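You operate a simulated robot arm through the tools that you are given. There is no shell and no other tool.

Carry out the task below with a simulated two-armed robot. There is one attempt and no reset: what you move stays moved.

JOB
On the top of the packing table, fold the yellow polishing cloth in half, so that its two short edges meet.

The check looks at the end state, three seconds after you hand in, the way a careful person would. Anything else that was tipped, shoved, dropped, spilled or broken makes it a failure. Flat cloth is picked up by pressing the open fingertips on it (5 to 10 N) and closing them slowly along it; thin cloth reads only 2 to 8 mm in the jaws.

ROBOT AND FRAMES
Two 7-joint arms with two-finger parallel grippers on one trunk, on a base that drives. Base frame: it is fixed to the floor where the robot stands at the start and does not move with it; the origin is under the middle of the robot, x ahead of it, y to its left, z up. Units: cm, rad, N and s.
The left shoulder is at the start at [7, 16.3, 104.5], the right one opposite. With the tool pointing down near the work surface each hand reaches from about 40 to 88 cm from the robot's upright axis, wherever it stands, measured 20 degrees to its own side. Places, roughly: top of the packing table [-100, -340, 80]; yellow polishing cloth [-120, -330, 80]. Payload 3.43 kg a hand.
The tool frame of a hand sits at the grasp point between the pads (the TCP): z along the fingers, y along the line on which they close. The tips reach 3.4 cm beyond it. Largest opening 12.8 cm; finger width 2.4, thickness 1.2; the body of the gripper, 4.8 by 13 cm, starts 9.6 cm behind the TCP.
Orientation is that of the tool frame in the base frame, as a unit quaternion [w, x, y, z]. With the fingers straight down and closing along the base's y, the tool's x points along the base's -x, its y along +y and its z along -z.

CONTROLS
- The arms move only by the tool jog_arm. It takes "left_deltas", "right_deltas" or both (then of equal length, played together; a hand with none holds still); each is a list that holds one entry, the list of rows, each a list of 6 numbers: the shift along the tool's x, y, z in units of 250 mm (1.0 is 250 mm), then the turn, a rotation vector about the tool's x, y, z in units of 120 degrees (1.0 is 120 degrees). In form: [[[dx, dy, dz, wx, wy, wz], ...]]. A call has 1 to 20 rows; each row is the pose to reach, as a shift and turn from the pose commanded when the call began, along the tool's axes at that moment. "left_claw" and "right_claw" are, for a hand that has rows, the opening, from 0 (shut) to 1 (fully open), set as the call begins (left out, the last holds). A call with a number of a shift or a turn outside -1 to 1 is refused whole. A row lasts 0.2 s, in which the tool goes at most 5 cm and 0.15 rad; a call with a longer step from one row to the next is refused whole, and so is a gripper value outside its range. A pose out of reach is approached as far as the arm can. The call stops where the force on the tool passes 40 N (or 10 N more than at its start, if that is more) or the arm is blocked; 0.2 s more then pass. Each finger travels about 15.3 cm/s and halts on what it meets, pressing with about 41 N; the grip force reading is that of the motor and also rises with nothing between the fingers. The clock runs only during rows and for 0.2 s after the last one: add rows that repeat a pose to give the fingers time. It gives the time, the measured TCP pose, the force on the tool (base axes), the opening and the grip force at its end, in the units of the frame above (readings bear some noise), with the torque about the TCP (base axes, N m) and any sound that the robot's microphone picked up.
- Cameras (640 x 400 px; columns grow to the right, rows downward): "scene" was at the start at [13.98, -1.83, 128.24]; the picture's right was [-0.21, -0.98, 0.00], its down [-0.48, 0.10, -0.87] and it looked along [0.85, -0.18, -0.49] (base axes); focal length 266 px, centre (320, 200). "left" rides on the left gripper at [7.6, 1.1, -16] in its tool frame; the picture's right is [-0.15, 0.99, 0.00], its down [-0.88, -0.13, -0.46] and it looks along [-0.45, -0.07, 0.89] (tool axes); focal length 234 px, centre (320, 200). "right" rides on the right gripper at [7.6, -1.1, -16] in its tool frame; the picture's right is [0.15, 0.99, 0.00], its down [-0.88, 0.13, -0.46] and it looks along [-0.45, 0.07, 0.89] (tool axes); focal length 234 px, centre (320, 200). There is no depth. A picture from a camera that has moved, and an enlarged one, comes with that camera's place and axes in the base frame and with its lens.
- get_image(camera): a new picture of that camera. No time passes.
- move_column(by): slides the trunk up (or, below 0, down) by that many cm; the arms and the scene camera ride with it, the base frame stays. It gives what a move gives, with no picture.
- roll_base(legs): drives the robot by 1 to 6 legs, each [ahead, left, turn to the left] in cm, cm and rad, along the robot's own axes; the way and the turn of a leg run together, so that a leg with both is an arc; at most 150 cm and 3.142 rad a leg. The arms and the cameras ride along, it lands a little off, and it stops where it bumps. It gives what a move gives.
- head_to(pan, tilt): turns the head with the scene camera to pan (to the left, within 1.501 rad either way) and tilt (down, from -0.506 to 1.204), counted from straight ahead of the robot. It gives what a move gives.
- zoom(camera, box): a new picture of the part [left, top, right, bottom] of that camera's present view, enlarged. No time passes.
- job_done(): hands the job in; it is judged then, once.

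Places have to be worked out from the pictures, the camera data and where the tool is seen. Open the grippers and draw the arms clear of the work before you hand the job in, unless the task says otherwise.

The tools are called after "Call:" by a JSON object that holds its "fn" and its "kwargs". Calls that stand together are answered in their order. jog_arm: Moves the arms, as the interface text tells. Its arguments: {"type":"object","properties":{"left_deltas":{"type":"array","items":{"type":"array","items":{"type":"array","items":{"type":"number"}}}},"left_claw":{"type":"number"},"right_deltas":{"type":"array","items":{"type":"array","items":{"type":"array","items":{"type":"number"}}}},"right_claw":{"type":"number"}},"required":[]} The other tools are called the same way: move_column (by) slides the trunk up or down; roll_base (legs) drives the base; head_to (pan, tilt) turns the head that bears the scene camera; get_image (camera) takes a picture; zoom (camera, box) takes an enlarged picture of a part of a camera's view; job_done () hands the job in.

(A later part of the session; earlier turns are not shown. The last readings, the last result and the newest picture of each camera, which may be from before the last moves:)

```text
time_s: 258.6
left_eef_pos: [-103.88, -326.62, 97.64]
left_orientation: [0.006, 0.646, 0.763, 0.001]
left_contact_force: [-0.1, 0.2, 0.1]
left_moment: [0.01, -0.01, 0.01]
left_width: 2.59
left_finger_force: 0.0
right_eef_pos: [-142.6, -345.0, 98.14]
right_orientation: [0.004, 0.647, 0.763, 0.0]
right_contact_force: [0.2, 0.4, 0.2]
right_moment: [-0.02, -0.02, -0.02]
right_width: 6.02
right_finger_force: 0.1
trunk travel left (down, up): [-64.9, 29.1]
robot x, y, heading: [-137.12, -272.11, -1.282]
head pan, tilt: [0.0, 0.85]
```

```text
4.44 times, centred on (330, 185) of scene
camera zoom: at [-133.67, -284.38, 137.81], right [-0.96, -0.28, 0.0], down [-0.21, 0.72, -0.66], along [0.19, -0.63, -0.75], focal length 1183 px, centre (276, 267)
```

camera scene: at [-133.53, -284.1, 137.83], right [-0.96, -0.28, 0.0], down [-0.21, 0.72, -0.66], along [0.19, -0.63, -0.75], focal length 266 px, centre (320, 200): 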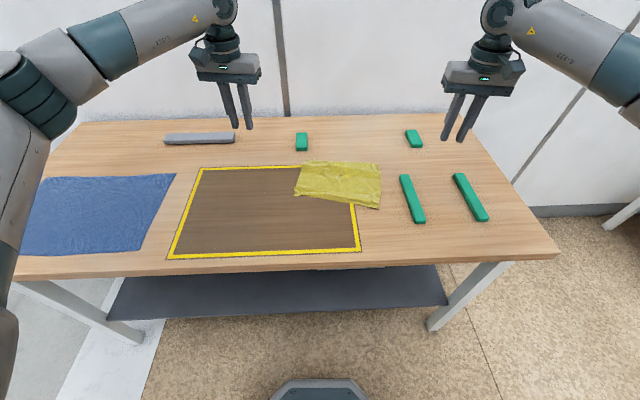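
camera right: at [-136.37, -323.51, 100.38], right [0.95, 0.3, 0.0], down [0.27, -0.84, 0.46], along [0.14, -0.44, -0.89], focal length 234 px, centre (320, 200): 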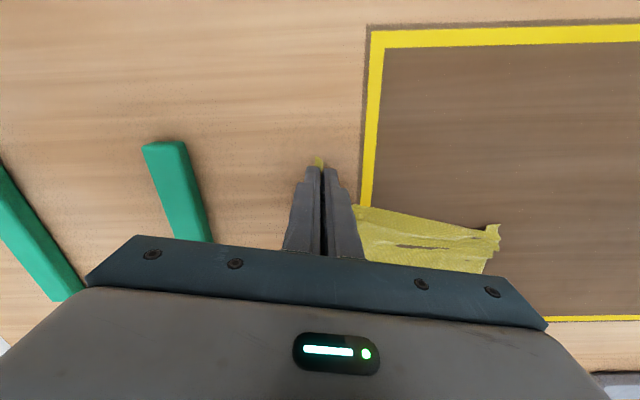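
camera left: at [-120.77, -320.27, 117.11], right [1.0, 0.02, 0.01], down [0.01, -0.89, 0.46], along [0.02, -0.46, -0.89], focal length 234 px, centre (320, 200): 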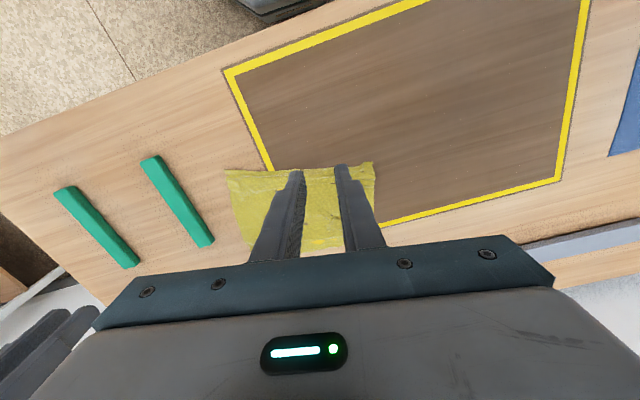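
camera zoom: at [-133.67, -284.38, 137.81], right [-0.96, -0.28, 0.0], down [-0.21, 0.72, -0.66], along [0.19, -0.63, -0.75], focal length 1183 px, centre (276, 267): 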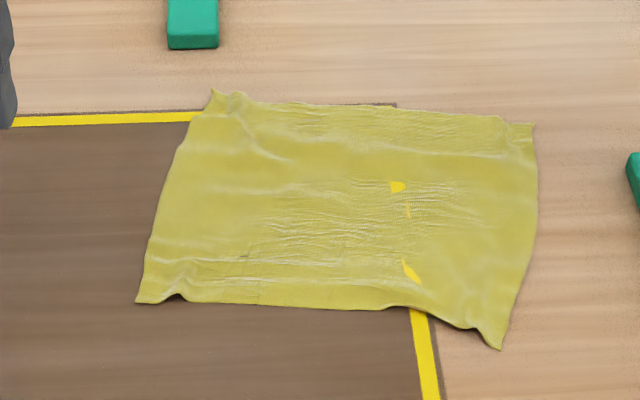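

The cloth now lies flat and open: about 23.5 by 21 cm with light wrinkles, corners at far-left [-109.8,-348.5], near-left [-111.8,-327.6]. Now I turn the grippers again to close along the left short edge, moving the left hand toward the far-left corner and the right hand round to the near side.

Call:
{"fn": "jog_arm", "kwargs": {"left_deltas": [[[-0.05, -0.02, -0.04, 0, 0, -0.051], [-0.1, -0.04, -0.08, 0, 0, -0.102], [-0.16, -0.06, -0.1, 0, 0, -0.153], [-0.22, -0.08, -0.1, 0, 0, -0.204], [-0.28, -0.1, -0.1, 0, 0, -0.256], [-0.34, -0.12, -0.1, 0, 0, -0.307], [-0.4, -0.15, -0.1, 0, 0, -0.358], [-0.46, -0.18, -0.1, 0, 0, -0.409], [-0.52, -0.2, -0.1, 0, 0, -0.46], [-0.58, -0.22, -0.1, 0, 0, -0.511], [-0.64, -0.25, -0.1, 0, 0, -0.562], [-0.7, -0.27, -0.1, 0, 0, -0.614], [-0.734, -0.289, -0.1, 0, 0, -0.665], [-0.734, -0.289, -0.1, 0, 0, -0.716], [-0.734, -0.289, -0.1, 0, 0, -0.716]]], "right_deltas": [[[0.05, 0.03, -0.04, 0, 0, 0.056], [0.11, 0.07, -0.08, 0, 0, 0.112], [0.17, 0.11, -0.1, 0, 0, 0.168], [0.23, 0.16, -0.1, 0, 0, 0.224], [0.29, 0.21, -0.1, 0, 0, 0.28], [0.35, 0.27, -0.1, 0, 0, 0.336], [0.41, 0.33, -0.1, 0, 0, 0.392], [0.47, 0.39, -0.1, 0, 0, 0.448], [0.53, 0.45, -0.1, 0, 0, 0.504], [0.59, 0.51, -0.1, 0, 0, 0.56], [0.65, 0.56, -0.1, 0, 0, 0.616], [0.706, 0.6, -0.1, 0, 0, 0.672], [0.706, 0.629, -0.1, 0, 0, 0.728], [0.706, 0.629, -0.1, 0, 0, 0.784], [0.706, 0.629, -0.1, 0, 0, 0.784]]], "left_claw": 0.22, "right_claw": 0.22}}

Call:
{"fn": "get_image", "kwargs": {"camera": "scene"}}

```text
time_s: 261.8
left_eef_pos: [-107.83, -346.01, 100.38]
left_orientation: [0.005, -0.048, 0.999, -0.005]
left_contact_force: [-0.4, -1.0, 0.2]
left_moment: [-0.01, -0.01, 0.0]
left_width: 2.8
left_finger_force: 0.0
right_eef_pos: [-129.94, -325.06, 100.64]
right_orientation: [0.002, 0.999, 0.045, 0.003]
right_contact_force: [-0.3, 0.8, 0.5]
right_moment: [-0.01, 0.0, -0.03]
right_width: 2.81
right_finger_force: 0.1
trunk travel left (down, up): [-64.9, 29.1]
robot x, y, heading: [-137.31, -272.3, -1.287]
head pan, tilt: [0.0, 0.85]
```

```text
taken
camera scene: at [-133.51, -284.39, 137.8], right [-0.96, -0.28, 0.0], down [-0.21, 0.72, -0.66], along [0.19, -0.63, -0.75], focal length 266 px, centre (320, 200)
```

scene: 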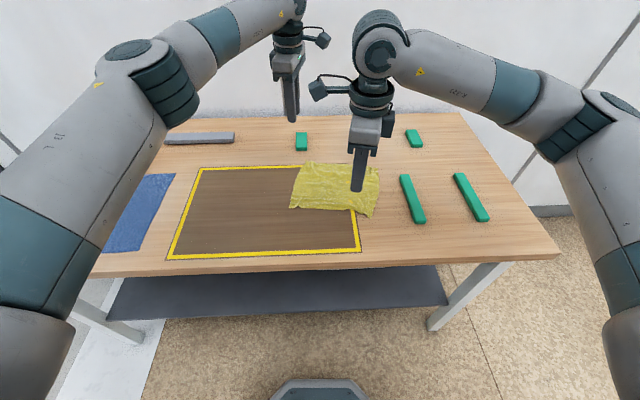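

Both are turned without limits. I bring them over the two grip points on the left short edge at 8 cm height.

Call:
{"fn": "jog_arm", "kwargs": {"left_deltas": [[[0.03, 0.004, 0.02, 0, 0, 0], [0.06, 0.008, 0.06, 0, 0, 0], [0.09, 0.012, 0.12, 0, 0, 0], [0.128, 0.016, 0.2, 0, 0, 0], [0.128, 0.016, 0.28, 0, 0, 0], [0.128, 0.016, 0.36, 0, 0, 0], [0.128, 0.016, 0.44, 0, 0, 0], [0.128, 0.016, 0.496, 0, 0, 0], [0.128, 0.016, 0.496, 0, 0, 0]]], "right_deltas": [[[0.08, 0.02, 0, 0, 0, 0], [0.18, 0.05, 0.02, 0, 0, 0], [0.28, 0.09, 0.06, 0, 0, 0], [0.38, 0.13, 0.12, 0, 0, 0], [0.48, 0.18, 0.2, 0, 0, 0], [0.58, 0.23, 0.3, 0, 0, 0], [0.65, 0.27, 0.4, 0, 0, 0], [0.676, 0.276, 0.48, 0, 0, 0], [0.676, 0.276, 0.505, 0, 0, 0]]]}}

Call:
{"fn": "zoom", "kwargs": {"camera": "left", "box": [230, 90, 430, 220]}}

Call:
{"fn": "zoom", "kwargs": {"camera": "right", "box": [230, 90, 430, 220]}}

```text
time_s: 263.8
left_eef_pos: [-110.02, -345.94, 87.52]
left_orientation: [0.007, -0.055, 0.998, -0.002]
left_contact_force: [0.8, -0.3, -0.2]
left_moment: [-0.03, -0.03, 0.03]
left_width: 2.83
left_finger_force: 0.1
right_eef_pos: [-112.2, -330.55, 88.47]
right_orientation: [0.005, 0.999, 0.045, 0.006]
right_contact_force: [-0.8, -0.2, 0.1]
right_moment: [0.03, 0.03, -0.02]
right_width: 2.82
right_finger_force: 0.0
trunk travel left (down, up): [-64.9, 29.1]
robot x, y, heading: [-137.32, -272.2, -1.284]
head pan, tilt: [0.0, 0.85]
```

```text
3.08 times, centred on (330, 155) of left
camera zoom: at [-117.87, -345.59, 103.22], right [0.04, 1.0, 0.0], down [0.88, -0.03, 0.47], along [0.47, -0.02, -0.88], focal length 720 px, centre (289, 338)
```

zoom: 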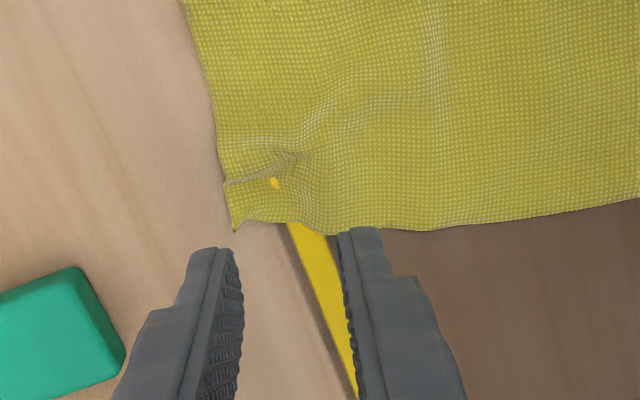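

```text
3.08 times, centred on (330, 155) of right
camera zoom: at [-104.95, -328.63, 104.6], right [0.23, -0.97, 0.01], down [-0.87, -0.21, 0.45], along [-0.43, -0.11, -0.89], focal length 720 px, centre (289, 338)
```

zoom: 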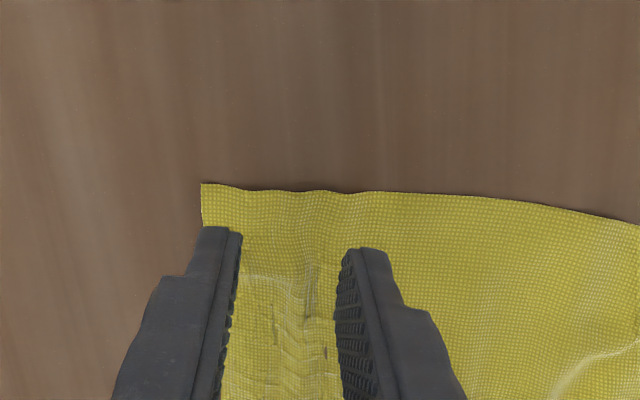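

The left hand settled 1 cm off its target; I check the scene for contact between the hands.

Call:
{"fn": "get_image", "kwargs": {"camera": "scene"}}

Call:
{"fn": "zoom", "kwargs": {"camera": "scene", "box": [230, 60, 390, 220]}}

```text
taken
camera scene: at [-133.54, -284.38, 137.8], right [-0.96, -0.28, 0.0], down [-0.21, 0.72, -0.66], along [0.19, -0.63, -0.75], focal length 266 px, centre (320, 200)
```

scene: 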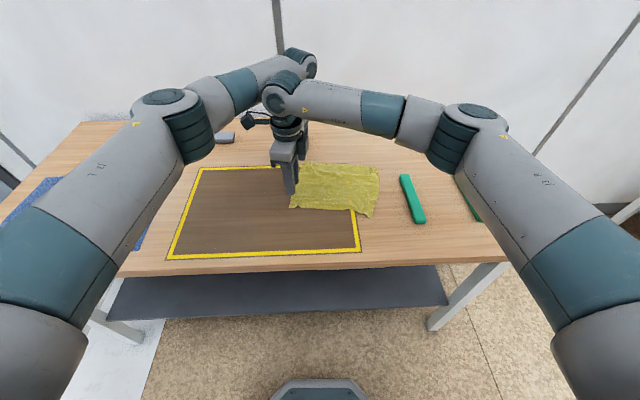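

```text
2.50 times, centred on (310, 140) of scene
camera zoom: at [-133.54, -284.38, 137.8], right [-0.96, -0.28, 0.0], down [-0.21, 0.72, -0.66], along [0.19, -0.63, -0.75], focal length 665 px, centre (345, 350)
```

zoom: 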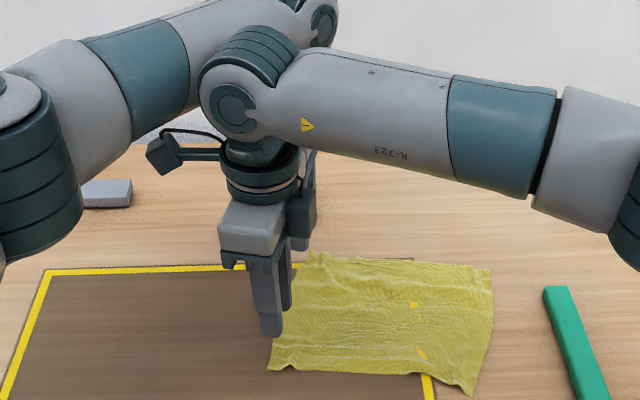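

The right wrist and the outstretched left forearm probably lean on each other because the cloth lies rather far away. I'll slide the whole cloth about 8 cm nearer with a light two-point press (layers slide easily on this table). First I lift and place the hands over the cloth, staggered.

Call:
{"fn": "jog_arm", "kwargs": {"right_deltas": [[[-0.03, 0, -0.06, 0, 0, 0], [-0.1, 0.01, -0.12, 0, 0, 0], [-0.2, 0.03, -0.14, 0, 0, 0], [-0.3, 0.05, -0.14, 0, 0, 0], [-0.4, 0.07, -0.14, 0, 0, 0], [-0.5, 0.09, -0.1, 0, 0, 0], [-0.562, 0.09, -0.02, 0, 0, 0], [-0.562, 0.09, 0.08, 0, 0, 0], [-0.562, 0.09, 0.16, 0, 0, 0]]], "right_claw": 0.6}}

Call:
{"fn": "jog_arm", "kwargs": {"left_deltas": [[[0, 0, -0.08, 0, 0, 0], [0.04, 0.02, -0.1, 0, 0, 0], [0.1, 0.04, -0.1, 0, 0, 0], [0.16, 0.07, -0.1, 0, 0, 0], [0.2, 0.099, -0.06, 0, 0, 0], [0.2, 0.099, 0.02, 0, 0, 0], [0.2, 0.099, 0.1, 0, 0, 0], [0.2, 0.099, 0.13, 0, 0, 0]]], "left_claw": 0.6}}

Call:
{"fn": "get_image", "kwargs": {"camera": "scene"}}

```text
time_s: 265.8
left_eef_pos: [-111.02, -346.17, 87.74]
left_orientation: [0.006, -0.047, 0.999, -0.004]
left_contact_force: [-0.8, 0.4, -0.5]
left_moment: [0.01, -0.03, 0.02]
left_width: 2.81
left_finger_force: 0.1
right_eef_pos: [-126.14, -333.93, 84.08]
right_orientation: [0.003, 0.999, 0.046, 0.003]
right_contact_force: [0.4, 0.4, -0.6]
right_moment: [0.01, 0.03, 0.0]
right_width: 7.68
right_finger_force: 0.1
trunk travel left (down, up): [-64.9, 29.1]
robot x, y, heading: [-137.25, -271.9, -1.279]
head pan, tilt: [0.0, 0.85]
```

```text
time_s: 267.6
left_eef_pos: [-116.2, -344.05, 84.67]
left_orientation: [0.006, -0.048, 0.999, -0.004]
left_contact_force: [-0.1, -0.6, 0.0]
left_moment: [0.02, 0.01, 0.0]
left_width: 7.66
left_finger_force: 0.0
right_eef_pos: [-126.16, -333.96, 84.05]
right_orientation: [0.003, 0.999, 0.045, 0.002]
right_contact_force: [0.2, -1.5, -0.2]
right_moment: [0.02, -0.04, 0.0]
right_width: 7.68
right_finger_force: 0.1
trunk travel left (down, up): [-64.9, 29.1]
robot x, y, heading: [-137.07, -272.25, -1.288]
head pan, tilt: [0.0, 0.85]
```

```text
taken
camera scene: at [-133.5, -284.38, 137.8], right [-0.96, -0.28, 0.0], down [-0.21, 0.72, -0.66], along [0.19, -0.63, -0.75], focal length 266 px, centre (320, 200)
```

scene: 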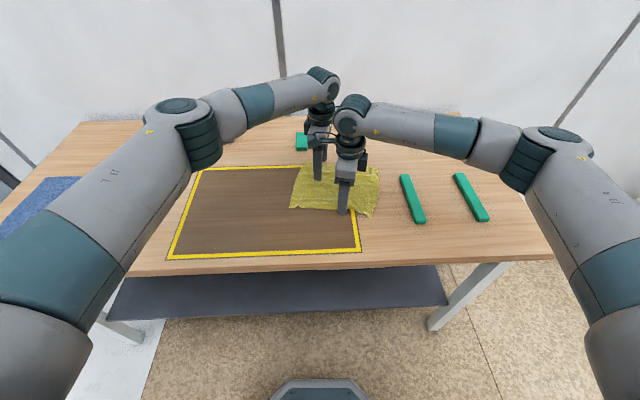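

Indeed the left hand sprang free when the right moved off. I press both lightly and drag the cloth 8 cm toward me.

Call:
{"fn": "jog_arm", "kwargs": {"left_deltas": [[[0, 0, 0.02, 0, 0, 0], [0, 0, 0.034, 0, 0, 0], [0, 0, 0.042, 0, 0, 0], [0, 0, 0.048, 0, 0, 0]]], "right_deltas": [[[0, 0, 0.008, 0, 0, 0], [0, 0, 0.015, 0, 0, 0], [0, 0, 0.02, 0, 0, 0], [0, 0, 0.024, 0, 0, 0]]]}}

```text
time_s: 268.6
left_eef_pos: [-116.11, -344.13, 83.51]
left_orientation: [0.006, -0.048, 0.999, -0.005]
left_contact_force: [1.2, -0.6, 14.6]
left_moment: [0.62, 0.16, -0.06]
left_width: 7.65
left_finger_force: 0.0
right_eef_pos: [-126.01, -333.98, 83.61]
right_orientation: [0.003, 0.999, 0.046, 0.003]
right_contact_force: [-0.9, 0.8, 0.5]
right_moment: [0.0, 0.02, 0.01]
right_width: 7.69
right_finger_force: 0.0
trunk travel left (down, up): [-64.9, 29.1]
robot x, y, heading: [-136.94, -272.37, -1.288]
head pan, tilt: [0.0, 0.85]
```

I ease the left a little, lower the right a little more, and then drag.

Call:
{"fn": "jog_arm", "kwargs": {"left_deltas": [[[0, 0, -0.003, 0, 0, 0], [0, 0, -0.004, 0, 0, 0]]], "right_deltas": [[[0, 0, 0.004, 0, 0, 0], [0, 0, 0.007, 0, 0, 0]]]}}

Call:
{"fn": "jog_arm", "kwargs": {"left_deltas": [[[0.004, 0.02, 0, 0, 0, 0], [0.008, 0.04, 0, 0, 0, 0], [0.012, 0.065, 0, 0, 0, 0], [0.017, 0.09, 0, 0, 0, 0], [0.022, 0.115, 0, 0, 0, 0], [0.027, 0.14, 0, 0, 0, 0], [0.032, 0.165, 0, 0, 0, 0], [0.036, 0.19, 0, 0, 0, 0], [0.041, 0.215, 0, 0, 0, 0], [0.046, 0.24, 0, 0, 0, 0], [0.05, 0.265, 0, 0, 0, 0], [0.055, 0.29, 0, 0, 0, 0], [0.06, 0.314, 0, 0, 0, 0]]], "right_deltas": [[[-0.004, -0.02, 0, 0, 0, 0], [-0.008, -0.04, 0, 0, 0, 0], [-0.012, -0.065, 0, 0, 0, 0], [-0.017, -0.09, 0, 0, 0, 0], [-0.022, -0.115, 0, 0, 0, 0], [-0.027, -0.14, 0, 0, 0, 0], [-0.032, -0.165, 0, 0, 0, 0], [-0.036, -0.19, 0, 0, 0, 0], [-0.041, -0.215, 0, 0, 0, 0], [-0.046, -0.24, 0, 0, 0, 0], [-0.05, -0.265, 0, 0, 0, 0], [-0.055, -0.29, 0, 0, 0, 0], [-0.062, -0.314, 0, 0, 0, 0]]]}}

Call:
{"fn": "get_image", "kwargs": {"camera": "scene"}}

Call:
{"fn": "zoom", "kwargs": {"camera": "scene", "box": [260, 140, 400, 250]}}

```text
time_s: 269.2
left_eef_pos: [-116.21, -343.99, 83.62]
left_orientation: [0.005, -0.048, 0.999, -0.004]
left_contact_force: [1.9, -3.3, 13.3]
left_moment: [0.47, 0.09, -0.04]
left_width: 7.55
left_finger_force: 0.1
right_eef_pos: [-126.01, -333.9, 83.43]
right_orientation: [0.003, 0.999, 0.045, 0.003]
right_contact_force: [-1.4, -0.1, 6.1]
right_moment: [-0.2, 0.1, -0.02]
right_width: 7.69
right_finger_force: 0.1
trunk travel left (down, up): [-64.9, 29.1]
robot x, y, heading: [-137.38, -272.21, -1.288]
head pan, tilt: [0.0, 0.85]
```

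```text
time_s: 272.0
left_eef_pos: [-118.44, -336.21, 83.5]
left_orientation: [0.005, -0.047, 0.999, -0.006]
left_contact_force: [1.8, -5.5, 23.1]
left_moment: [0.82, 0.25, 0.03]
left_width: 7.36
left_finger_force: 0.0
right_eef_pos: [-128.36, -326.26, 83.44]
right_orientation: [0.004, 0.999, 0.046, 0.003]
right_contact_force: [1.5, -3.3, 19.9]
right_moment: [-0.99, -0.08, 0.05]
right_width: 7.9
right_finger_force: 2.5
trunk travel left (down, up): [-64.9, 29.1]
robot x, y, heading: [-137.28, -271.97, -1.286]
head pan, tilt: [0.0, 0.85]
```

```text
taken
camera scene: at [-133.58, -284.03, 137.85], right [-0.96, -0.28, 0.0], down [-0.21, 0.72, -0.66], along [0.19, -0.63, -0.75], focal length 266 px, centre (320, 200)
```

scene: 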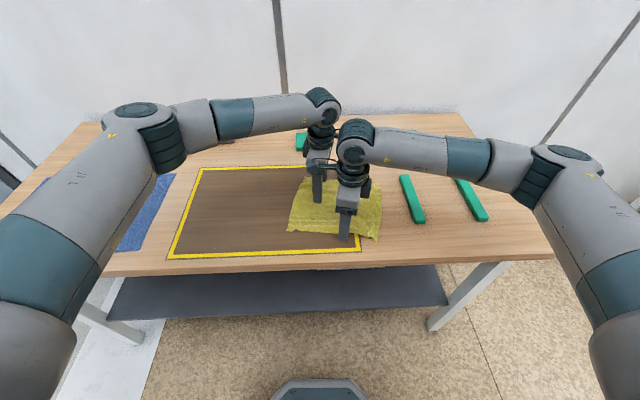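

```text
3.64 times, centred on (330, 195) of scene
camera zoom: at [-133.58, -284.03, 137.85], right [-0.96, -0.28, 0.0], down [-0.21, 0.72, -0.66], along [0.19, -0.63, -0.75], focal length 968 px, centre (284, 218)
```

zoom: 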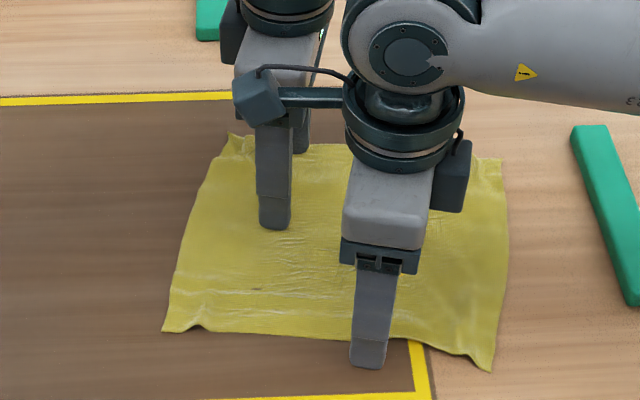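

The cloth slid along well; the left edge now runs from about [-114,-319.8] to [-112.6,-340.5]. I lift both hands and move to the two grip points on that edge.

Call:
{"fn": "jog_arm", "kwargs": {"left_deltas": [[[0, 0, -0.08, 0, 0, 0], [0, 0, -0.18, 0, 0, 0], [-0.05, -0.02, -0.2, 0, 0, 0], [-0.1, -0.05, -0.2, 0, 0, 0], [-0.15, -0.07, -0.2, 0, 0, 0], [-0.178, -0.085, -0.18, 0, 0, 0], [-0.178, -0.085, -0.18, 0, 0, 0], [-0.178, -0.085, -0.18, 0, 0, 0]]], "right_deltas": [[[0, 0, -0.08, 0, 0, 0], [0, -0.03, -0.18, 0, 0, 0], [0.08, -0.06, -0.24, 0, 0, 0], [0.2, -0.097, -0.26, 0, 0, 0], [0.32, -0.097, -0.26, 0, 0, 0], [0.44, -0.097, -0.26, 0, 0, 0], [0.53, -0.097, -0.22, 0, 0, 0], [0.553, -0.097, -0.18, 0, 0, 0]]], "left_claw": 0.22, "right_claw": 0.22}}

Call:
{"fn": "zoom", "kwargs": {"camera": "left", "box": [230, 90, 430, 220]}}

Call:
{"fn": "zoom", "kwargs": {"camera": "right", "box": [230, 90, 430, 220]}}

```text
time_s: 273.8
left_eef_pos: [-113.7, -338.12, 87.91]
left_orientation: [0.006, -0.047, 0.999, -0.003]
left_contact_force: [-1.1, 1.0, -0.3]
left_moment: [-0.03, 0.01, -0.04]
left_width: 2.82
left_finger_force: 0.0
right_eef_pos: [-114.83, -322.63, 87.82]
right_orientation: [0.002, 0.999, 0.046, 0.003]
right_contact_force: [0.1, 0.4, 0.2]
right_moment: [0.03, 0.0, 0.01]
right_width: 2.82
right_finger_force: 0.0
trunk travel left (down, up): [-64.9, 29.1]
robot x, y, heading: [-137.28, -272.12, -1.283]
head pan, tilt: [0.0, 0.85]
```

```text
3.08 times, centred on (330, 155) of left
camera zoom: at [-121.61, -337.59, 103.68], right [0.05, 1.0, -0.01], down [0.88, -0.04, 0.47], along [0.46, -0.03, -0.88], focal length 720 px, centre (289, 338)
```

zoom: 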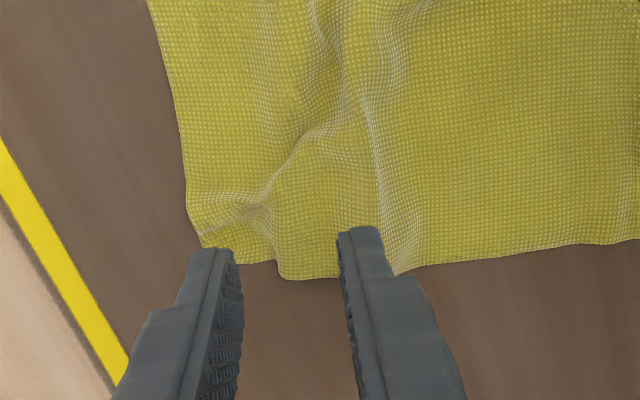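

```text
3.08 times, centred on (330, 155) of right
camera zoom: at [-107.32, -320.7, 103.81], right [0.24, -0.97, 0.01], down [-0.87, -0.21, 0.45], along [-0.44, -0.11, -0.89], focal length 720 px, centre (289, 338)
```

zoom: 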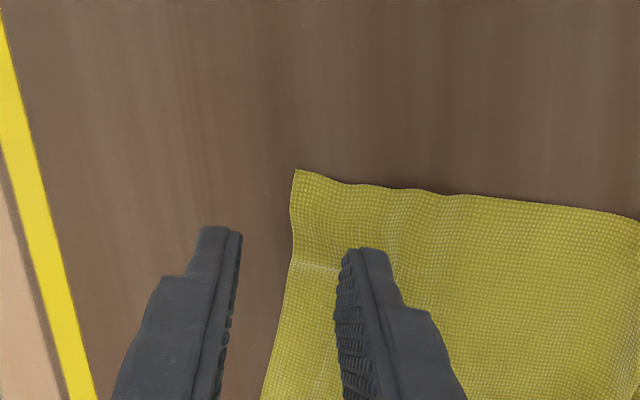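

The near-left corner is really at about [-112.9,-322.3] and the far-left at [-113.1,-341.2]. I adjust both hands nearer to the corners with a narrower opening and lower to just above.

Call:
{"fn": "jog_arm", "kwargs": {"left_deltas": [[[0.02, -0.046, 0.02, 0, 0, 0], [0.02, -0.046, 0.06, 0, 0, 0], [0.02, -0.046, 0.1, 0, 0, 0], [0.02, -0.046, 0.14, 0, 0, 0], [0.02, -0.046, 0.158, 0, 0, 0], [0.02, -0.046, 0.158, 0, 0, 0]]], "right_deltas": [[[0.031, 0.066, 0.02, 0, 0, 0], [0.031, 0.066, 0.06, 0, 0, 0], [0.031, 0.066, 0.1, 0, 0, 0], [0.031, 0.066, 0.14, 0, 0, 0], [0.031, 0.066, 0.154, 0, 0, 0], [0.031, 0.066, 0.154, 0, 0, 0]]], "left_claw": 0.18, "right_claw": 0.18}}

Call:
{"fn": "zoom", "kwargs": {"camera": "left", "box": [250, 120, 410, 220]}}

Call:
{"fn": "zoom", "kwargs": {"camera": "right", "box": [250, 120, 410, 220]}}

```text
time_s: 275.2
left_eef_pos: [-114.16, -339.25, 83.84]
left_orientation: [0.005, -0.047, 0.999, -0.003]
left_contact_force: [0.4, 0.4, 0.2]
left_moment: [0.0, -0.03, 0.02]
left_width: 2.32
left_finger_force: 0.0
right_eef_pos: [-113.87, -324.24, 83.92]
right_orientation: [0.002, 0.999, 0.045, 0.003]
right_contact_force: [-0.1, 1.2, -0.5]
right_moment: [-0.01, 0.02, 0.02]
right_width: 2.3
right_finger_force: 0.0
trunk travel left (down, up): [-64.9, 29.1]
robot x, y, heading: [-137.31, -271.98, -1.285]
head pan, tilt: [0.0, 0.85]
```

```text
4.00 times, centred on (330, 170) of left
camera zoom: at [-122.0, -338.78, 99.65], right [0.05, 1.0, -0.01], down [0.88, -0.04, 0.47], along [0.46, -0.03, -0.89], focal length 937 px, centre (280, 320)
```

zoom: 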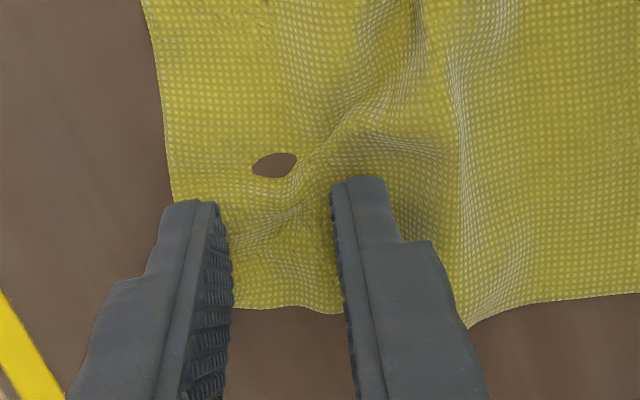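

```text
4.00 times, centred on (330, 170) of right
camera zoom: at [-106.43, -322.21, 99.97], right [0.24, -0.97, 0.01], down [-0.87, -0.21, 0.45], along [-0.44, -0.11, -0.89], focal length 937 px, centre (280, 320)
```

zoom: 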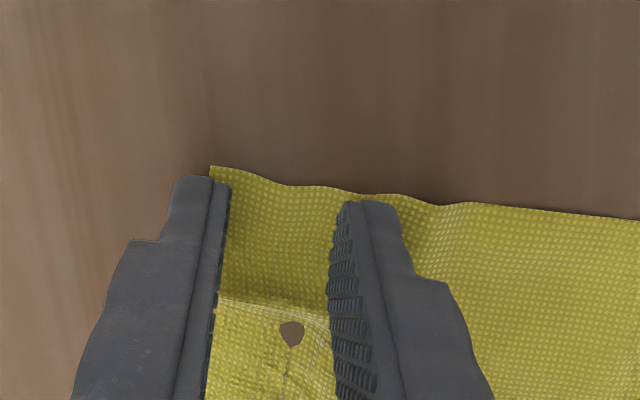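

The outer finger of the right hand is just off the cloth. I shift the right hand 0.8 cm along the edge and check that the hands stay free of each other.

Call:
{"fn": "jog_arm", "kwargs": {"right_deltas": [[[0, 0.016, 0, 0, 0, 0], [0, 0.032, 0, 0, 0, 0], [0, 0.032, 0, 0, 0, 0]]]}}

Call:
{"fn": "zoom", "kwargs": {"camera": "right", "box": [250, 120, 410, 220]}}

Call:
{"fn": "get_image", "kwargs": {"camera": "scene"}}

```text
time_s: 276.0
left_eef_pos: [-114.18, -339.24, 84.0]
left_orientation: [0.005, -0.047, 0.999, -0.004]
left_contact_force: [0.4, 0.3, 0.0]
left_moment: [0.01, -0.01, 0.04]
left_width: 2.32
left_finger_force: 0.1
right_eef_pos: [-113.68, -324.93, 84.03]
right_orientation: [0.004, 0.999, 0.045, 0.003]
right_contact_force: [-0.6, -0.1, 0.8]
right_moment: [0.0, 0.01, 0.01]
right_width: 2.3
right_finger_force: 0.0
trunk travel left (down, up): [-64.9, 29.1]
robot x, y, heading: [-137.27, -272.1, -1.284]
head pan, tilt: [0.0, 0.85]
```

```text
4.00 times, centred on (330, 170) of right
camera zoom: at [-106.36, -323.02, 99.99], right [0.24, -0.97, 0.01], down [-0.87, -0.21, 0.45], along [-0.44, -0.11, -0.89], focal length 937 px, centre (280, 320)
```

zoom: 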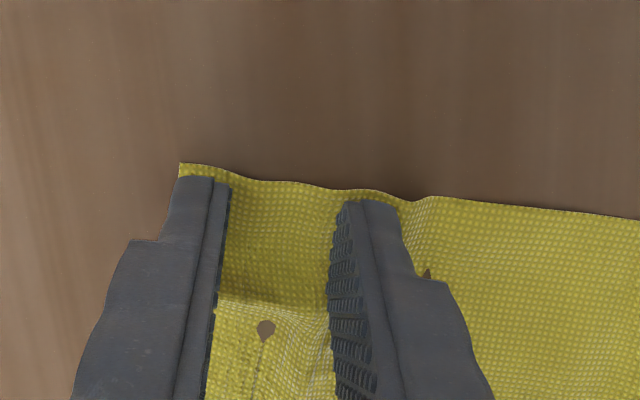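

```text
taken
camera scene: at [-133.5, -284.37, 137.8], right [-0.96, -0.28, 0.0], down [-0.21, 0.72, -0.66], along [0.19, -0.63, -0.75], focal length 266 px, centre (320, 200)
```

scene: 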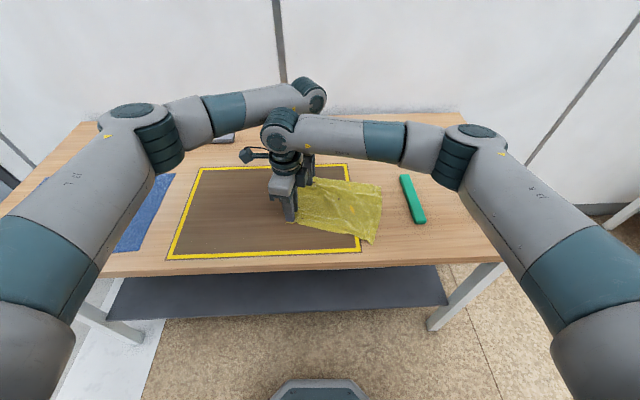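

No contact between hands, and both fingers lie on the cloth. I press both down.

Call:
{"fn": "jog_arm", "kwargs": {"left_deltas": [[[0, 0, 0.008, 0, 0, 0], [0, 0, 0.014, 0, 0, 0], [0, 0, 0.02, 0, 0, 0], [0, 0, 0.023, 0, 0, 0], [0, 0, 0.026, 0, 0, 0]]], "right_deltas": [[[0, 0, 0.008, 0, 0, 0], [0, 0, 0.014, 0, 0, 0], [0, 0, 0.02, 0, 0, 0], [0, 0, 0.024, 0, 0, 0], [0, 0, 0.027, 0, 0, 0]]]}}

```text
time_s: 277.2
left_eef_pos: [-114.16, -339.21, 83.54]
left_orientation: [0.006, -0.048, 0.999, -0.005]
left_contact_force: [2.4, -2.2, 10.9]
left_moment: [0.14, 0.03, 0.0]
left_width: 2.21
left_finger_force: 0.1
right_eef_pos: [-113.71, -325.02, 83.55]
right_orientation: [0.004, 0.999, 0.046, 0.004]
right_contact_force: [-1.0, -0.9, 14.7]
right_moment: [0.15, 0.17, 0.02]
right_width: 2.22
right_finger_force: 0.0
trunk travel left (down, up): [-64.9, 29.1]
robot x, y, heading: [-137.13, -272.34, -1.279]
head pan, tilt: [0.0, 0.85]
```

Press is 11 and 15 N. I close step by step.

Call:
{"fn": "jog_arm", "kwargs": {"left_deltas": [[[0, 0, 0, 0, 0, 0], [0, 0, 0, 0, 0, 0]]], "right_deltas": [[[0, 0, 0, 0, 0, 0], [0, 0, 0, 0, 0, 0]]], "left_claw": 0.14, "right_claw": 0.14}}

Call:
{"fn": "jog_arm", "kwargs": {"left_deltas": [[[0, 0, 0, 0, 0, 0], [0, 0, 0, 0, 0, 0]]], "right_deltas": [[[0, 0, 0, 0, 0, 0], [0, 0, 0, 0, 0, 0]]], "left_claw": 0.1, "right_claw": 0.1}}

Call:
{"fn": "zoom", "kwargs": {"camera": "left", "box": [250, 120, 410, 220]}}

Call:
{"fn": "zoom", "kwargs": {"camera": "right", "box": [250, 120, 410, 220]}}

```text
time_s: 277.8
left_eef_pos: [-114.27, -339.24, 83.42]
left_orientation: [0.006, -0.047, 0.999, -0.006]
left_contact_force: [-0.6, -2.0, 15.5]
left_moment: [0.12, 0.13, 0.03]
left_width: 1.66
left_finger_force: 0.0
right_eef_pos: [-113.73, -324.86, 83.55]
right_orientation: [0.004, 0.999, 0.046, 0.004]
right_contact_force: [3.2, -2.5, 18.2]
right_moment: [0.14, 0.01, -0.02]
right_width: 1.68
right_finger_force: 0.1
trunk travel left (down, up): [-64.9, 29.1]
robot x, y, heading: [-137.16, -272.06, -1.283]
head pan, tilt: [0.0, 0.85]
```

```text
time_s: 278.4
left_eef_pos: [-114.32, -339.07, 83.58]
left_orientation: [0.005, -0.047, 0.999, -0.005]
left_contact_force: [-0.3, -1.6, 16.0]
left_moment: [0.13, 0.12, 0.01]
left_width: 1.16
left_finger_force: 0.0
right_eef_pos: [-113.78, -324.85, 83.55]
right_orientation: [0.004, 0.999, 0.044, 0.004]
right_contact_force: [2.4, -2.8, 21.7]
right_moment: [0.12, 0.03, -0.05]
right_width: 1.09
right_finger_force: 0.0
trunk travel left (down, up): [-64.9, 29.1]
robot x, y, heading: [-137.19, -271.97, -1.284]
head pan, tilt: [0.0, 0.85]
```

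```text
4.00 times, centred on (330, 170) of left
camera zoom: at [-122.08, -338.54, 99.31], right [0.05, 1.0, -0.01], down [0.88, -0.04, 0.47], along [0.47, -0.03, -0.88], focal length 937 px, centre (280, 320)
```

zoom: 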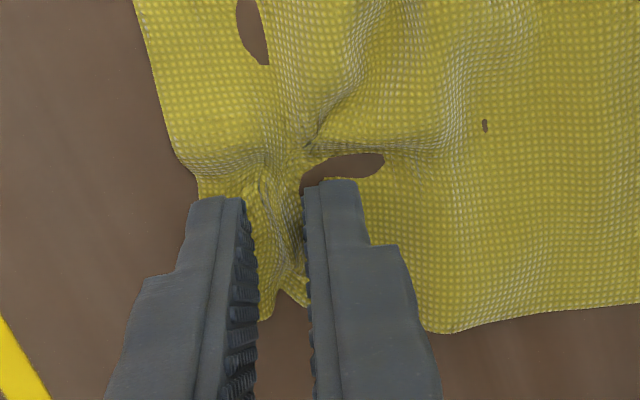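

```text
4.00 times, centred on (330, 170) of right
camera zoom: at [-106.4, -322.81, 99.55], right [0.24, -0.97, 0.01], down [-0.87, -0.21, 0.45], along [-0.44, -0.11, -0.89], focal length 937 px, centre (280, 320)
```

zoom: 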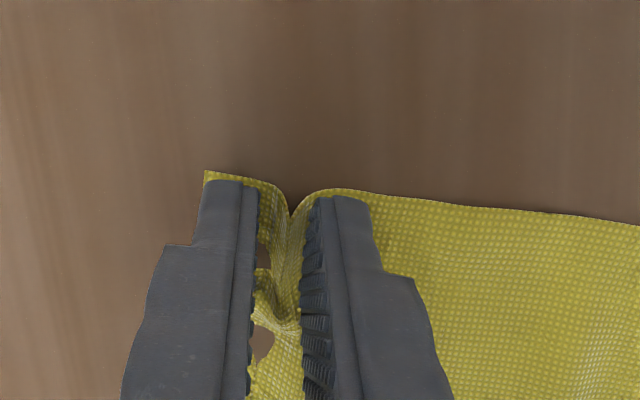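

Both ridges stand in the jaws. I close fully.

Call:
{"fn": "jog_arm", "kwargs": {"left_deltas": [[[0, 0, 0, 0, 0, 0], [0, 0, 0, 0, 0, 0]]], "right_deltas": [[[0, 0, 0, 0, 0, 0], [0, 0, 0, 0, 0, 0]]], "left_claw": 0.05, "right_claw": 0.05}}

Call:
{"fn": "jog_arm", "kwargs": {"left_deltas": [[[0, 0, 0, 0, 0, 0], [0, 0, 0, 0, 0, 0], [0, 0, 0, 0, 0, 0]]], "right_deltas": [[[0, 0, 0, 0, 0, 0], [0, 0, 0, 0, 0, 0], [0, 0, 0, 0, 0, 0]]], "left_claw": 0.0, "right_claw": 0.0}}

Call:
{"fn": "zoom", "kwargs": {"camera": "left", "box": [250, 120, 410, 220]}}

Call:
{"fn": "zoom", "kwargs": {"camera": "right", "box": [250, 120, 410, 220]}}

```text
time_s: 279.0
left_eef_pos: [-114.2, -339.09, 83.51]
left_orientation: [0.005, -0.048, 0.999, -0.006]
left_contact_force: [-0.1, -2.0, 15.2]
left_moment: [-0.01, 0.1, 0.01]
left_width: 0.51
left_finger_force: 0.1
right_eef_pos: [-113.82, -324.72, 83.39]
right_orientation: [0.004, 0.999, 0.046, 0.004]
right_contact_force: [1.7, -0.1, 23.4]
right_moment: [0.17, 0.03, -0.02]
right_width: 0.54
right_finger_force: 0.1
trunk travel left (down, up): [-64.9, 29.1]
robot x, y, heading: [-137.07, -271.99, -1.287]
head pan, tilt: [0.0, 0.85]
```

```text
time_s: 279.8
left_eef_pos: [-114.37, -339.02, 83.46]
left_orientation: [0.005, -0.047, 0.999, -0.006]
left_contact_force: [-0.7, 0.3, 14.0]
left_moment: [0.01, 0.09, -0.01]
left_width: 0.2
left_finger_force: 36.6
right_eef_pos: [-113.76, -324.74, 83.66]
right_orientation: [0.005, 0.999, 0.046, 0.003]
right_contact_force: [1.1, 2.1, 24.8]
right_moment: [0.19, 0.05, -0.01]
right_width: 0.18
right_finger_force: 36.5
trunk travel left (down, up): [-64.9, 29.1]
robot x, y, heading: [-137.76, -272.19, -1.282]
head pan, tilt: [0.0, 0.85]
```

```text
4.00 times, centred on (330, 170) of left
camera zoom: at [-122.09, -338.47, 99.31], right [0.05, 1.0, -0.01], down [0.88, -0.04, 0.47], along [0.47, -0.03, -0.88], focal length 937 px, centre (280, 320)
```

zoom: 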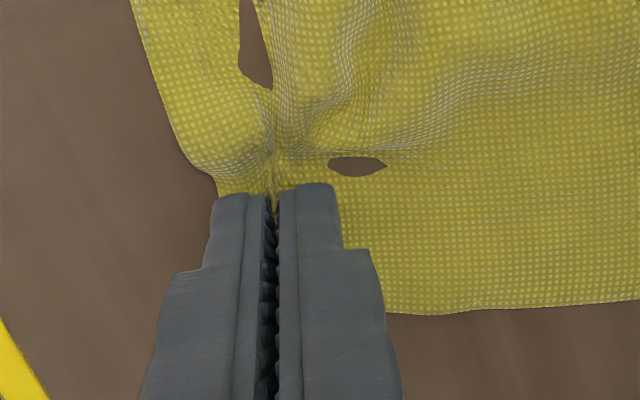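

```text
4.00 times, centred on (330, 170) of right
camera zoom: at [-106.41, -322.72, 99.54], right [0.24, -0.97, 0.01], down [-0.87, -0.21, 0.45], along [-0.44, -0.11, -0.89], focal length 937 px, centre (280, 320)
```

zoom: 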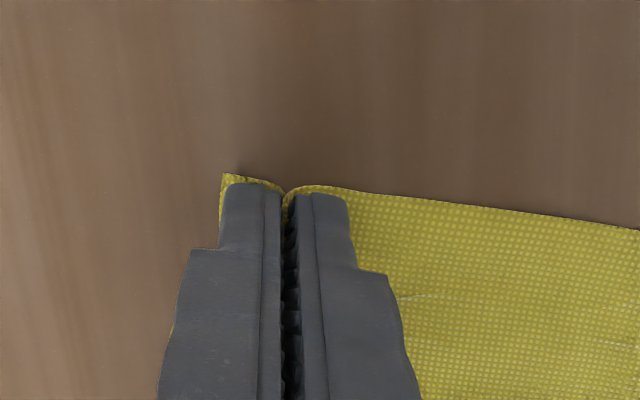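

Both hold about 1.9 mm right at the short edge. I lift 4 cm and spread the hands along the edge by 2 cm to straighten it.

Call:
{"fn": "jog_arm", "kwargs": {"left_deltas": [[[0, 0, -0.03, 0, 0, 0], [0, -0.01, -0.06, 0, 0, 0], [0, -0.02, -0.1, 0, 0, 0], [0, -0.03, -0.14, 0, 0, 0], [0, -0.035, -0.16, 0, 0, 0], [0, -0.035, -0.16, 0, 0, 0]]], "right_deltas": [[[0, 0, -0.03, 0, 0, 0], [0, -0.01, -0.06, 0, 0, 0], [0, -0.02, -0.1, 0, 0, 0], [0, -0.03, -0.14, 0, 0, 0], [0, -0.04, -0.16, 0, 0, 0], [0, -0.04, -0.16, 0, 0, 0]]]}}

Call:
{"fn": "get_image", "kwargs": {"camera": "right"}}

Call:
{"fn": "get_image", "kwargs": {"camera": "left"}}

Call:
{"fn": "zoom", "kwargs": {"camera": "scene", "box": [260, 140, 400, 250]}}

```text
time_s: 281.2
left_eef_pos: [-114.09, -340.14, 87.21]
left_orientation: [0.006, -0.048, 0.999, -0.002]
left_contact_force: [0.2, 19.7, 0.6]
left_moment: [0.7, 0.02, 0.06]
left_width: 0.18
left_finger_force: 36.5
right_eef_pos: [-113.89, -324.07, 87.4]
right_orientation: [0.004, 0.999, 0.044, 0.003]
right_contact_force: [0.3, -19.6, 0.2]
right_moment: [-0.67, -0.02, 0.02]
right_width: 0.19
right_finger_force: 36.9
trunk travel left (down, up): [-64.9, 29.1]
robot x, y, heading: [-137.23, -272.08, -1.287]
head pan, tilt: [0.0, 0.85]
```

```text
taken
camera right: at [-106.49, -322.15, 103.34], right [0.23, -0.97, 0.01], down [-0.87, -0.21, 0.45], along [-0.44, -0.11, -0.89], focal length 234 px, centre (320, 200)
```

right: 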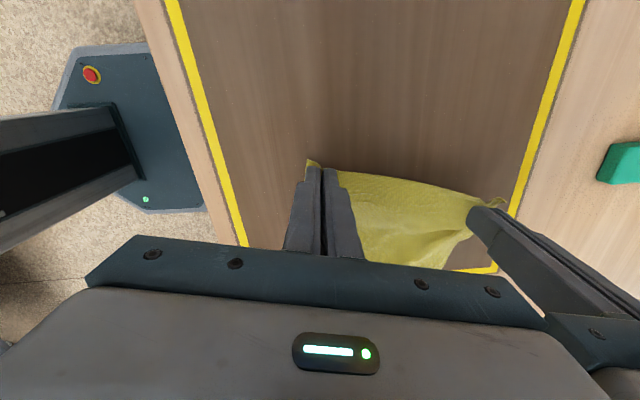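

```text
taken
camera left: at [-121.98, -339.63, 103.02], right [0.05, 1.0, 0.0], down [0.88, -0.04, 0.47], along [0.46, -0.03, -0.89], focal length 234 px, centre (320, 200)
```

left: 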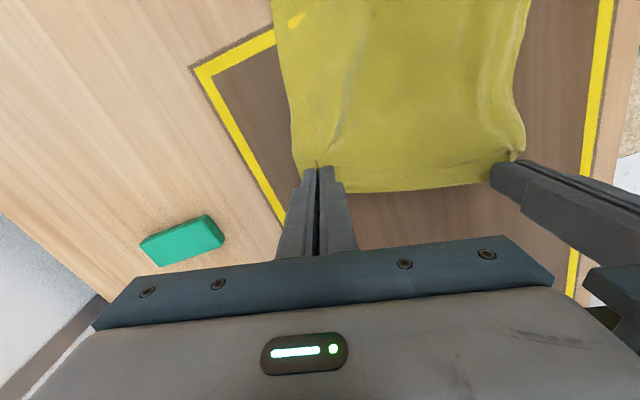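

```text
3.64 times, centred on (330, 195) of scene
camera zoom: at [-133.49, -284.41, 137.8], right [-0.96, -0.28, 0.0], down [-0.21, 0.72, -0.66], along [0.19, -0.63, -0.75], focal length 968 px, centre (284, 218)
```

zoom: 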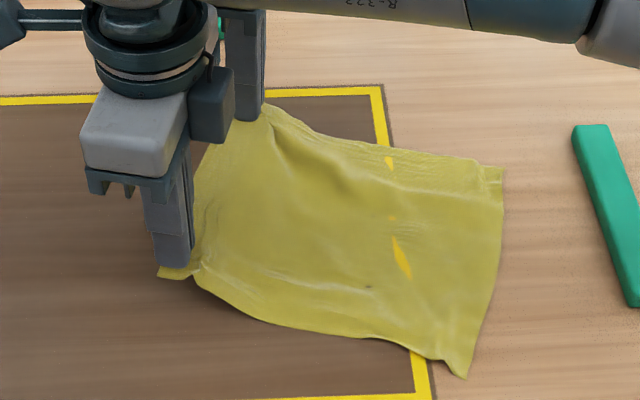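

The left edge is straight and firmly held (20 N tension, which I ease slightly). I now lift straight up about 20 cm so the cloth hangs from its left short edge.

Call:
{"fn": "jog_arm", "kwargs": {"left_deltas": [[[0, 0, -0.06, 0, 0, 0], [0, 0, -0.12, 0, 0, 0], [0, 0, -0.18, 0, 0, 0], [0, 0, -0.24, 0, 0, 0], [0, 0, -0.3, 0, 0, 0], [0, 0, -0.36, 0, 0, 0], [0, 0, -0.42, 0, 0, 0], [0, 0, -0.48, 0, 0, 0], [0, 0, -0.54, 0, 0, 0], [0, 0, -0.6, 0, 0, 0], [0, 0, -0.66, 0, 0, 0], [0, 0, -0.72, 0, 0, 0], [0, 0, -0.78, 0, 0, 0], [0, 0, -0.78, 0, 0, 0]]], "right_deltas": [[[0, 0.006, -0.06, 0, 0, 0], [0, 0.006, -0.12, 0, 0, 0], [0, 0.006, -0.18, 0, 0, 0], [0, 0.006, -0.24, 0, 0, 0], [0, 0.006, -0.3, 0, 0, 0], [0, 0.006, -0.36, 0, 0, 0], [0, 0.006, -0.42, 0, 0, 0], [0, 0.006, -0.48, 0, 0, 0], [0, 0.006, -0.54, 0, 0, 0], [0, 0.006, -0.6, 0, 0, 0], [0, 0.006, -0.66, 0, 0, 0], [0, 0.006, -0.72, 0, 0, 0], [0, 0.006, -0.78, 0, 0, 0], [0, 0.006, -0.78, 0, 0, 0]]]}}

Call:
{"fn": "move_column", "kwargs": {"by": 5}}

Call:
{"fn": "get_image", "kwargs": {"camera": "scene"}}

Call:
{"fn": "zoom", "kwargs": {"camera": "scene", "box": [240, 120, 380, 260]}}

Call:
{"fn": "get_image", "kwargs": {"camera": "left"}}

Call:
{"fn": "get_image", "kwargs": {"camera": "right"}}

```text
time_s: 283.9
left_eef_pos: [-114.07, -339.86, 106.27]
left_orientation: [0.006, -0.049, 0.999, -0.005]
left_contact_force: [-0.6, 12.7, -0.2]
left_moment: [0.49, 0.0, 0.01]
left_width: 0.17
left_finger_force: 36.5
right_eef_pos: [-114.23, -324.14, 105.71]
right_orientation: [0.003, 0.999, 0.047, -0.003]
right_contact_force: [-2.1, -11.9, -6.4]
right_moment: [-1.04, 0.0, 0.35]
right_width: 0.16
right_finger_force: 36.5
trunk travel left (down, up): [-64.9, 29.1]
robot x, y, heading: [-137.27, -271.95, -1.283]
head pan, tilt: [0.0, 0.85]
stopped in row 13 (right hand): the force on the tool passed its limit at 46 N (the readings are from after the stop); the commanded pose is now the measured one
```

```text
time_s: 284.8
left_eef_pos: [-114.08, -340.05, 111.23]
left_orientation: [0.005, -0.05, 0.999, -0.006]
left_contact_force: [-0.4, 18.1, -1.2]
left_moment: [0.63, 0.06, 0.07]
left_width: 0.18
left_finger_force: 36.1
right_eef_pos: [-114.35, -324.14, 110.63]
right_orientation: [0.002, 0.999, 0.047, -0.002]
right_contact_force: [-7.2, -22.2, -9.3]
right_moment: [-0.17, -0.37, -0.18]
right_width: 0.18
right_finger_force: 36.0
trunk travel left (down, up): [-69.9, 24.1]
robot x, y, heading: [-136.82, -272.18, -1.288]
head pan, tilt: [0.0, 0.85]
```

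```text
taken
camera scene: at [-133.48, -284.41, 142.79], right [-0.96, -0.28, 0.0], down [-0.21, 0.72, -0.66], along [0.19, -0.63, -0.75], focal length 266 px, centre (320, 200)
```

scene: 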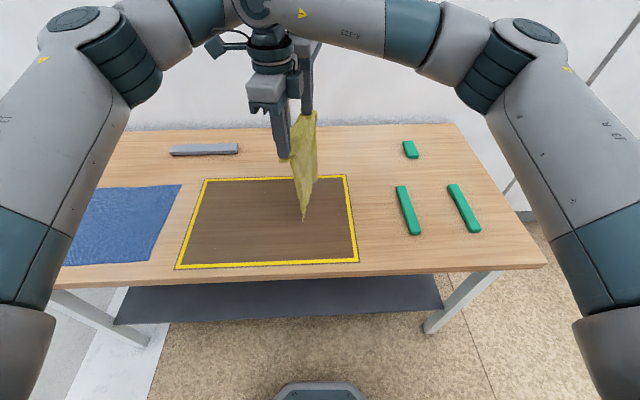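

```text
2.86 times, centred on (310, 190) of scene
camera zoom: at [-133.48, -284.41, 142.79], right [-0.96, -0.28, 0.0], down [-0.21, 0.72, -0.66], along [0.19, -0.63, -0.75], focal length 760 px, centre (349, 229)
```

zoom: 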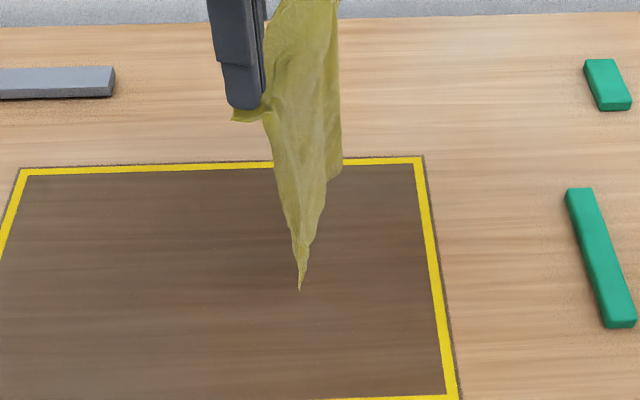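

```text
taken
camera left: at [-121.86, -339.53, 127.06], right [0.05, 1.0, -0.01], down [0.88, -0.04, 0.47], along [0.46, -0.03, -0.89], focal length 234 px, centre (320, 200)
```

left: 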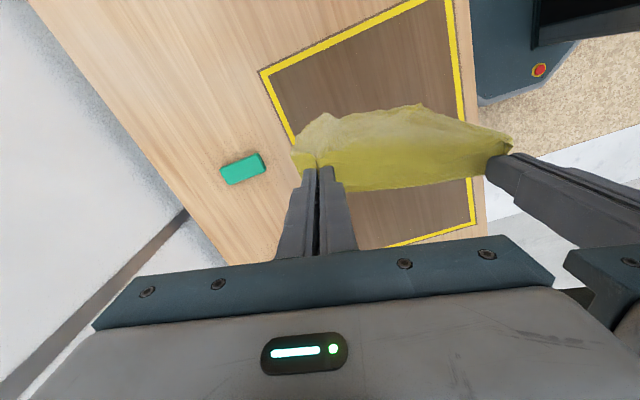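

```text
taken
camera right: at [-106.63, -322.22, 126.58], right [0.24, -0.97, 0.0], down [-0.86, -0.21, 0.46], along [-0.45, -0.11, -0.89], focal length 234 px, centre (320, 200)
```

right: 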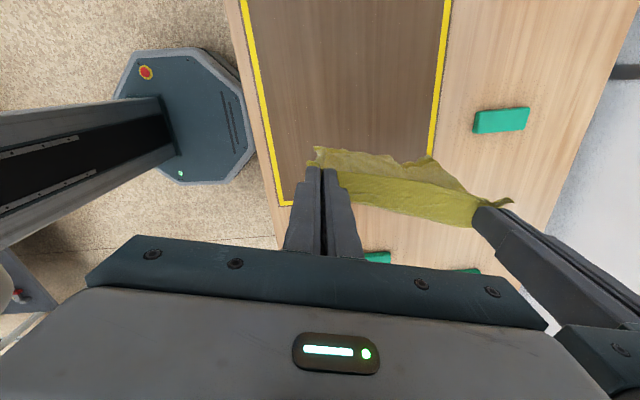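

The wrists touched each other when the arms were raised that high. I trade height: trunk up 9 cm, arms down 9 cm.

Call:
{"fn": "jog_arm", "kwargs": {"left_deltas": [[[0, 0, 0.06, 0, 0, 0], [0, 0, 0.12, 0, 0, 0], [0, 0, 0.18, 0, 0, 0], [0, 0, 0.24, 0, 0, 0], [0, 0, 0.3, 0, 0, 0], [0, 0, 0.36, 0, 0, 0], [0, 0, 0.36, 0, 0, 0]]], "right_deltas": [[[0.002, 0, 0.05, 0, 0, 0], [0.004, 0, 0.1, 0, 0, 0], [0.006, 0, 0.16, 0, 0, 0], [0.008, 0, 0.22, 0, 0, 0], [0.01, 0, 0.28, 0, 0, 0], [0.01, 0, 0.336, 0, 0, 0], [0.01, 0, 0.336, 0, 0, 0]]]}}

Call:
{"fn": "move_column", "kwargs": {"by": 9}}

Call:
{"fn": "get_image", "kwargs": {"camera": "scene"}}

Call:
{"fn": "zoom", "kwargs": {"camera": "scene", "box": [250, 140, 390, 280]}}

```text
time_s: 286.4
left_eef_pos: [-113.89, -340.03, 102.18]
left_orientation: [0.005, -0.05, 0.999, -0.006]
left_contact_force: [0.0, 21.2, 0.5]
left_moment: [0.73, 0.0, 0.07]
left_width: 0.17
left_finger_force: 36.4
right_eef_pos: [-114.05, -324.08, 102.36]
right_orientation: [0.001, 0.999, 0.047, -0.002]
right_contact_force: [-0.3, -20.3, -0.8]
right_moment: [-0.7, -0.05, 0.02]
right_width: 0.17
right_finger_force: 36.2
trunk travel left (down, up): [-69.9, 24.1]
robot x, y, heading: [-137.17, -271.99, -1.285]
head pan, tilt: [0.0, 0.85]
```

```text
time_s: 287.7
left_eef_pos: [-113.92, -340.05, 111.27]
left_orientation: [0.004, -0.049, 0.999, -0.005]
left_contact_force: [-0.7, 20.8, -0.5]
left_moment: [0.72, 0.04, 0.06]
left_width: 0.2
left_finger_force: 36.1
right_eef_pos: [-113.94, -324.11, 111.24]
right_orientation: [0.002, 0.999, 0.048, -0.003]
right_contact_force: [0.7, -20.9, 0.6]
right_moment: [-0.68, -0.03, 0.02]
right_width: 0.16
right_finger_force: 36.3
trunk travel left (down, up): [-78.9, 15.1]
robot x, y, heading: [-137.07, -272.18, -1.281]
head pan, tilt: [0.0, 0.85]
```

```text
taken
camera scene: at [-133.49, -284.41, 151.79], right [-0.96, -0.28, 0.0], down [-0.21, 0.72, -0.66], along [0.19, -0.63, -0.75], focal length 266 px, centre (320, 200)
```

scene: 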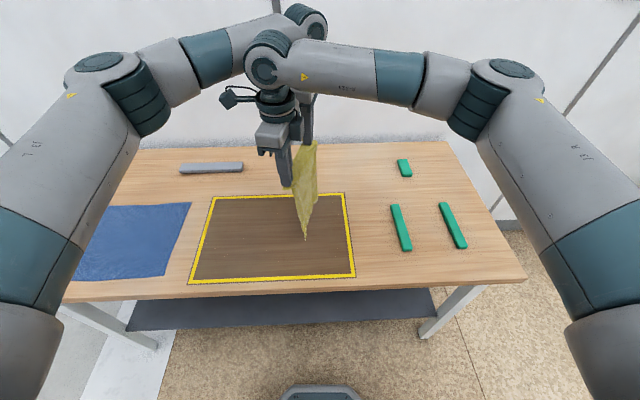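

```text
2.86 times, centred on (320, 210) of scene
camera zoom: at [-133.49, -284.41, 151.79], right [-0.96, -0.28, 0.0], down [-0.21, 0.72, -0.66], along [0.19, -0.63, -0.75], focal length 760 px, centre (320, 171)
```

zoom: 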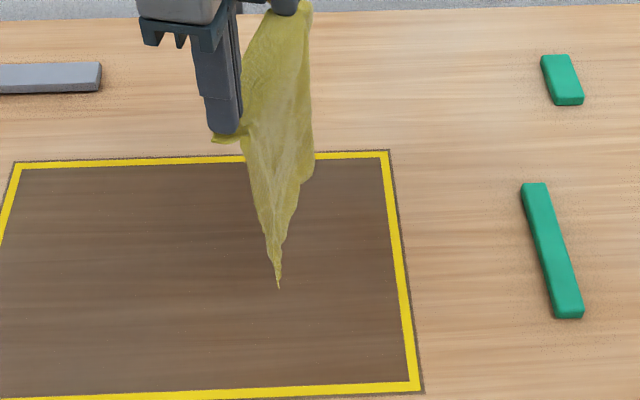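

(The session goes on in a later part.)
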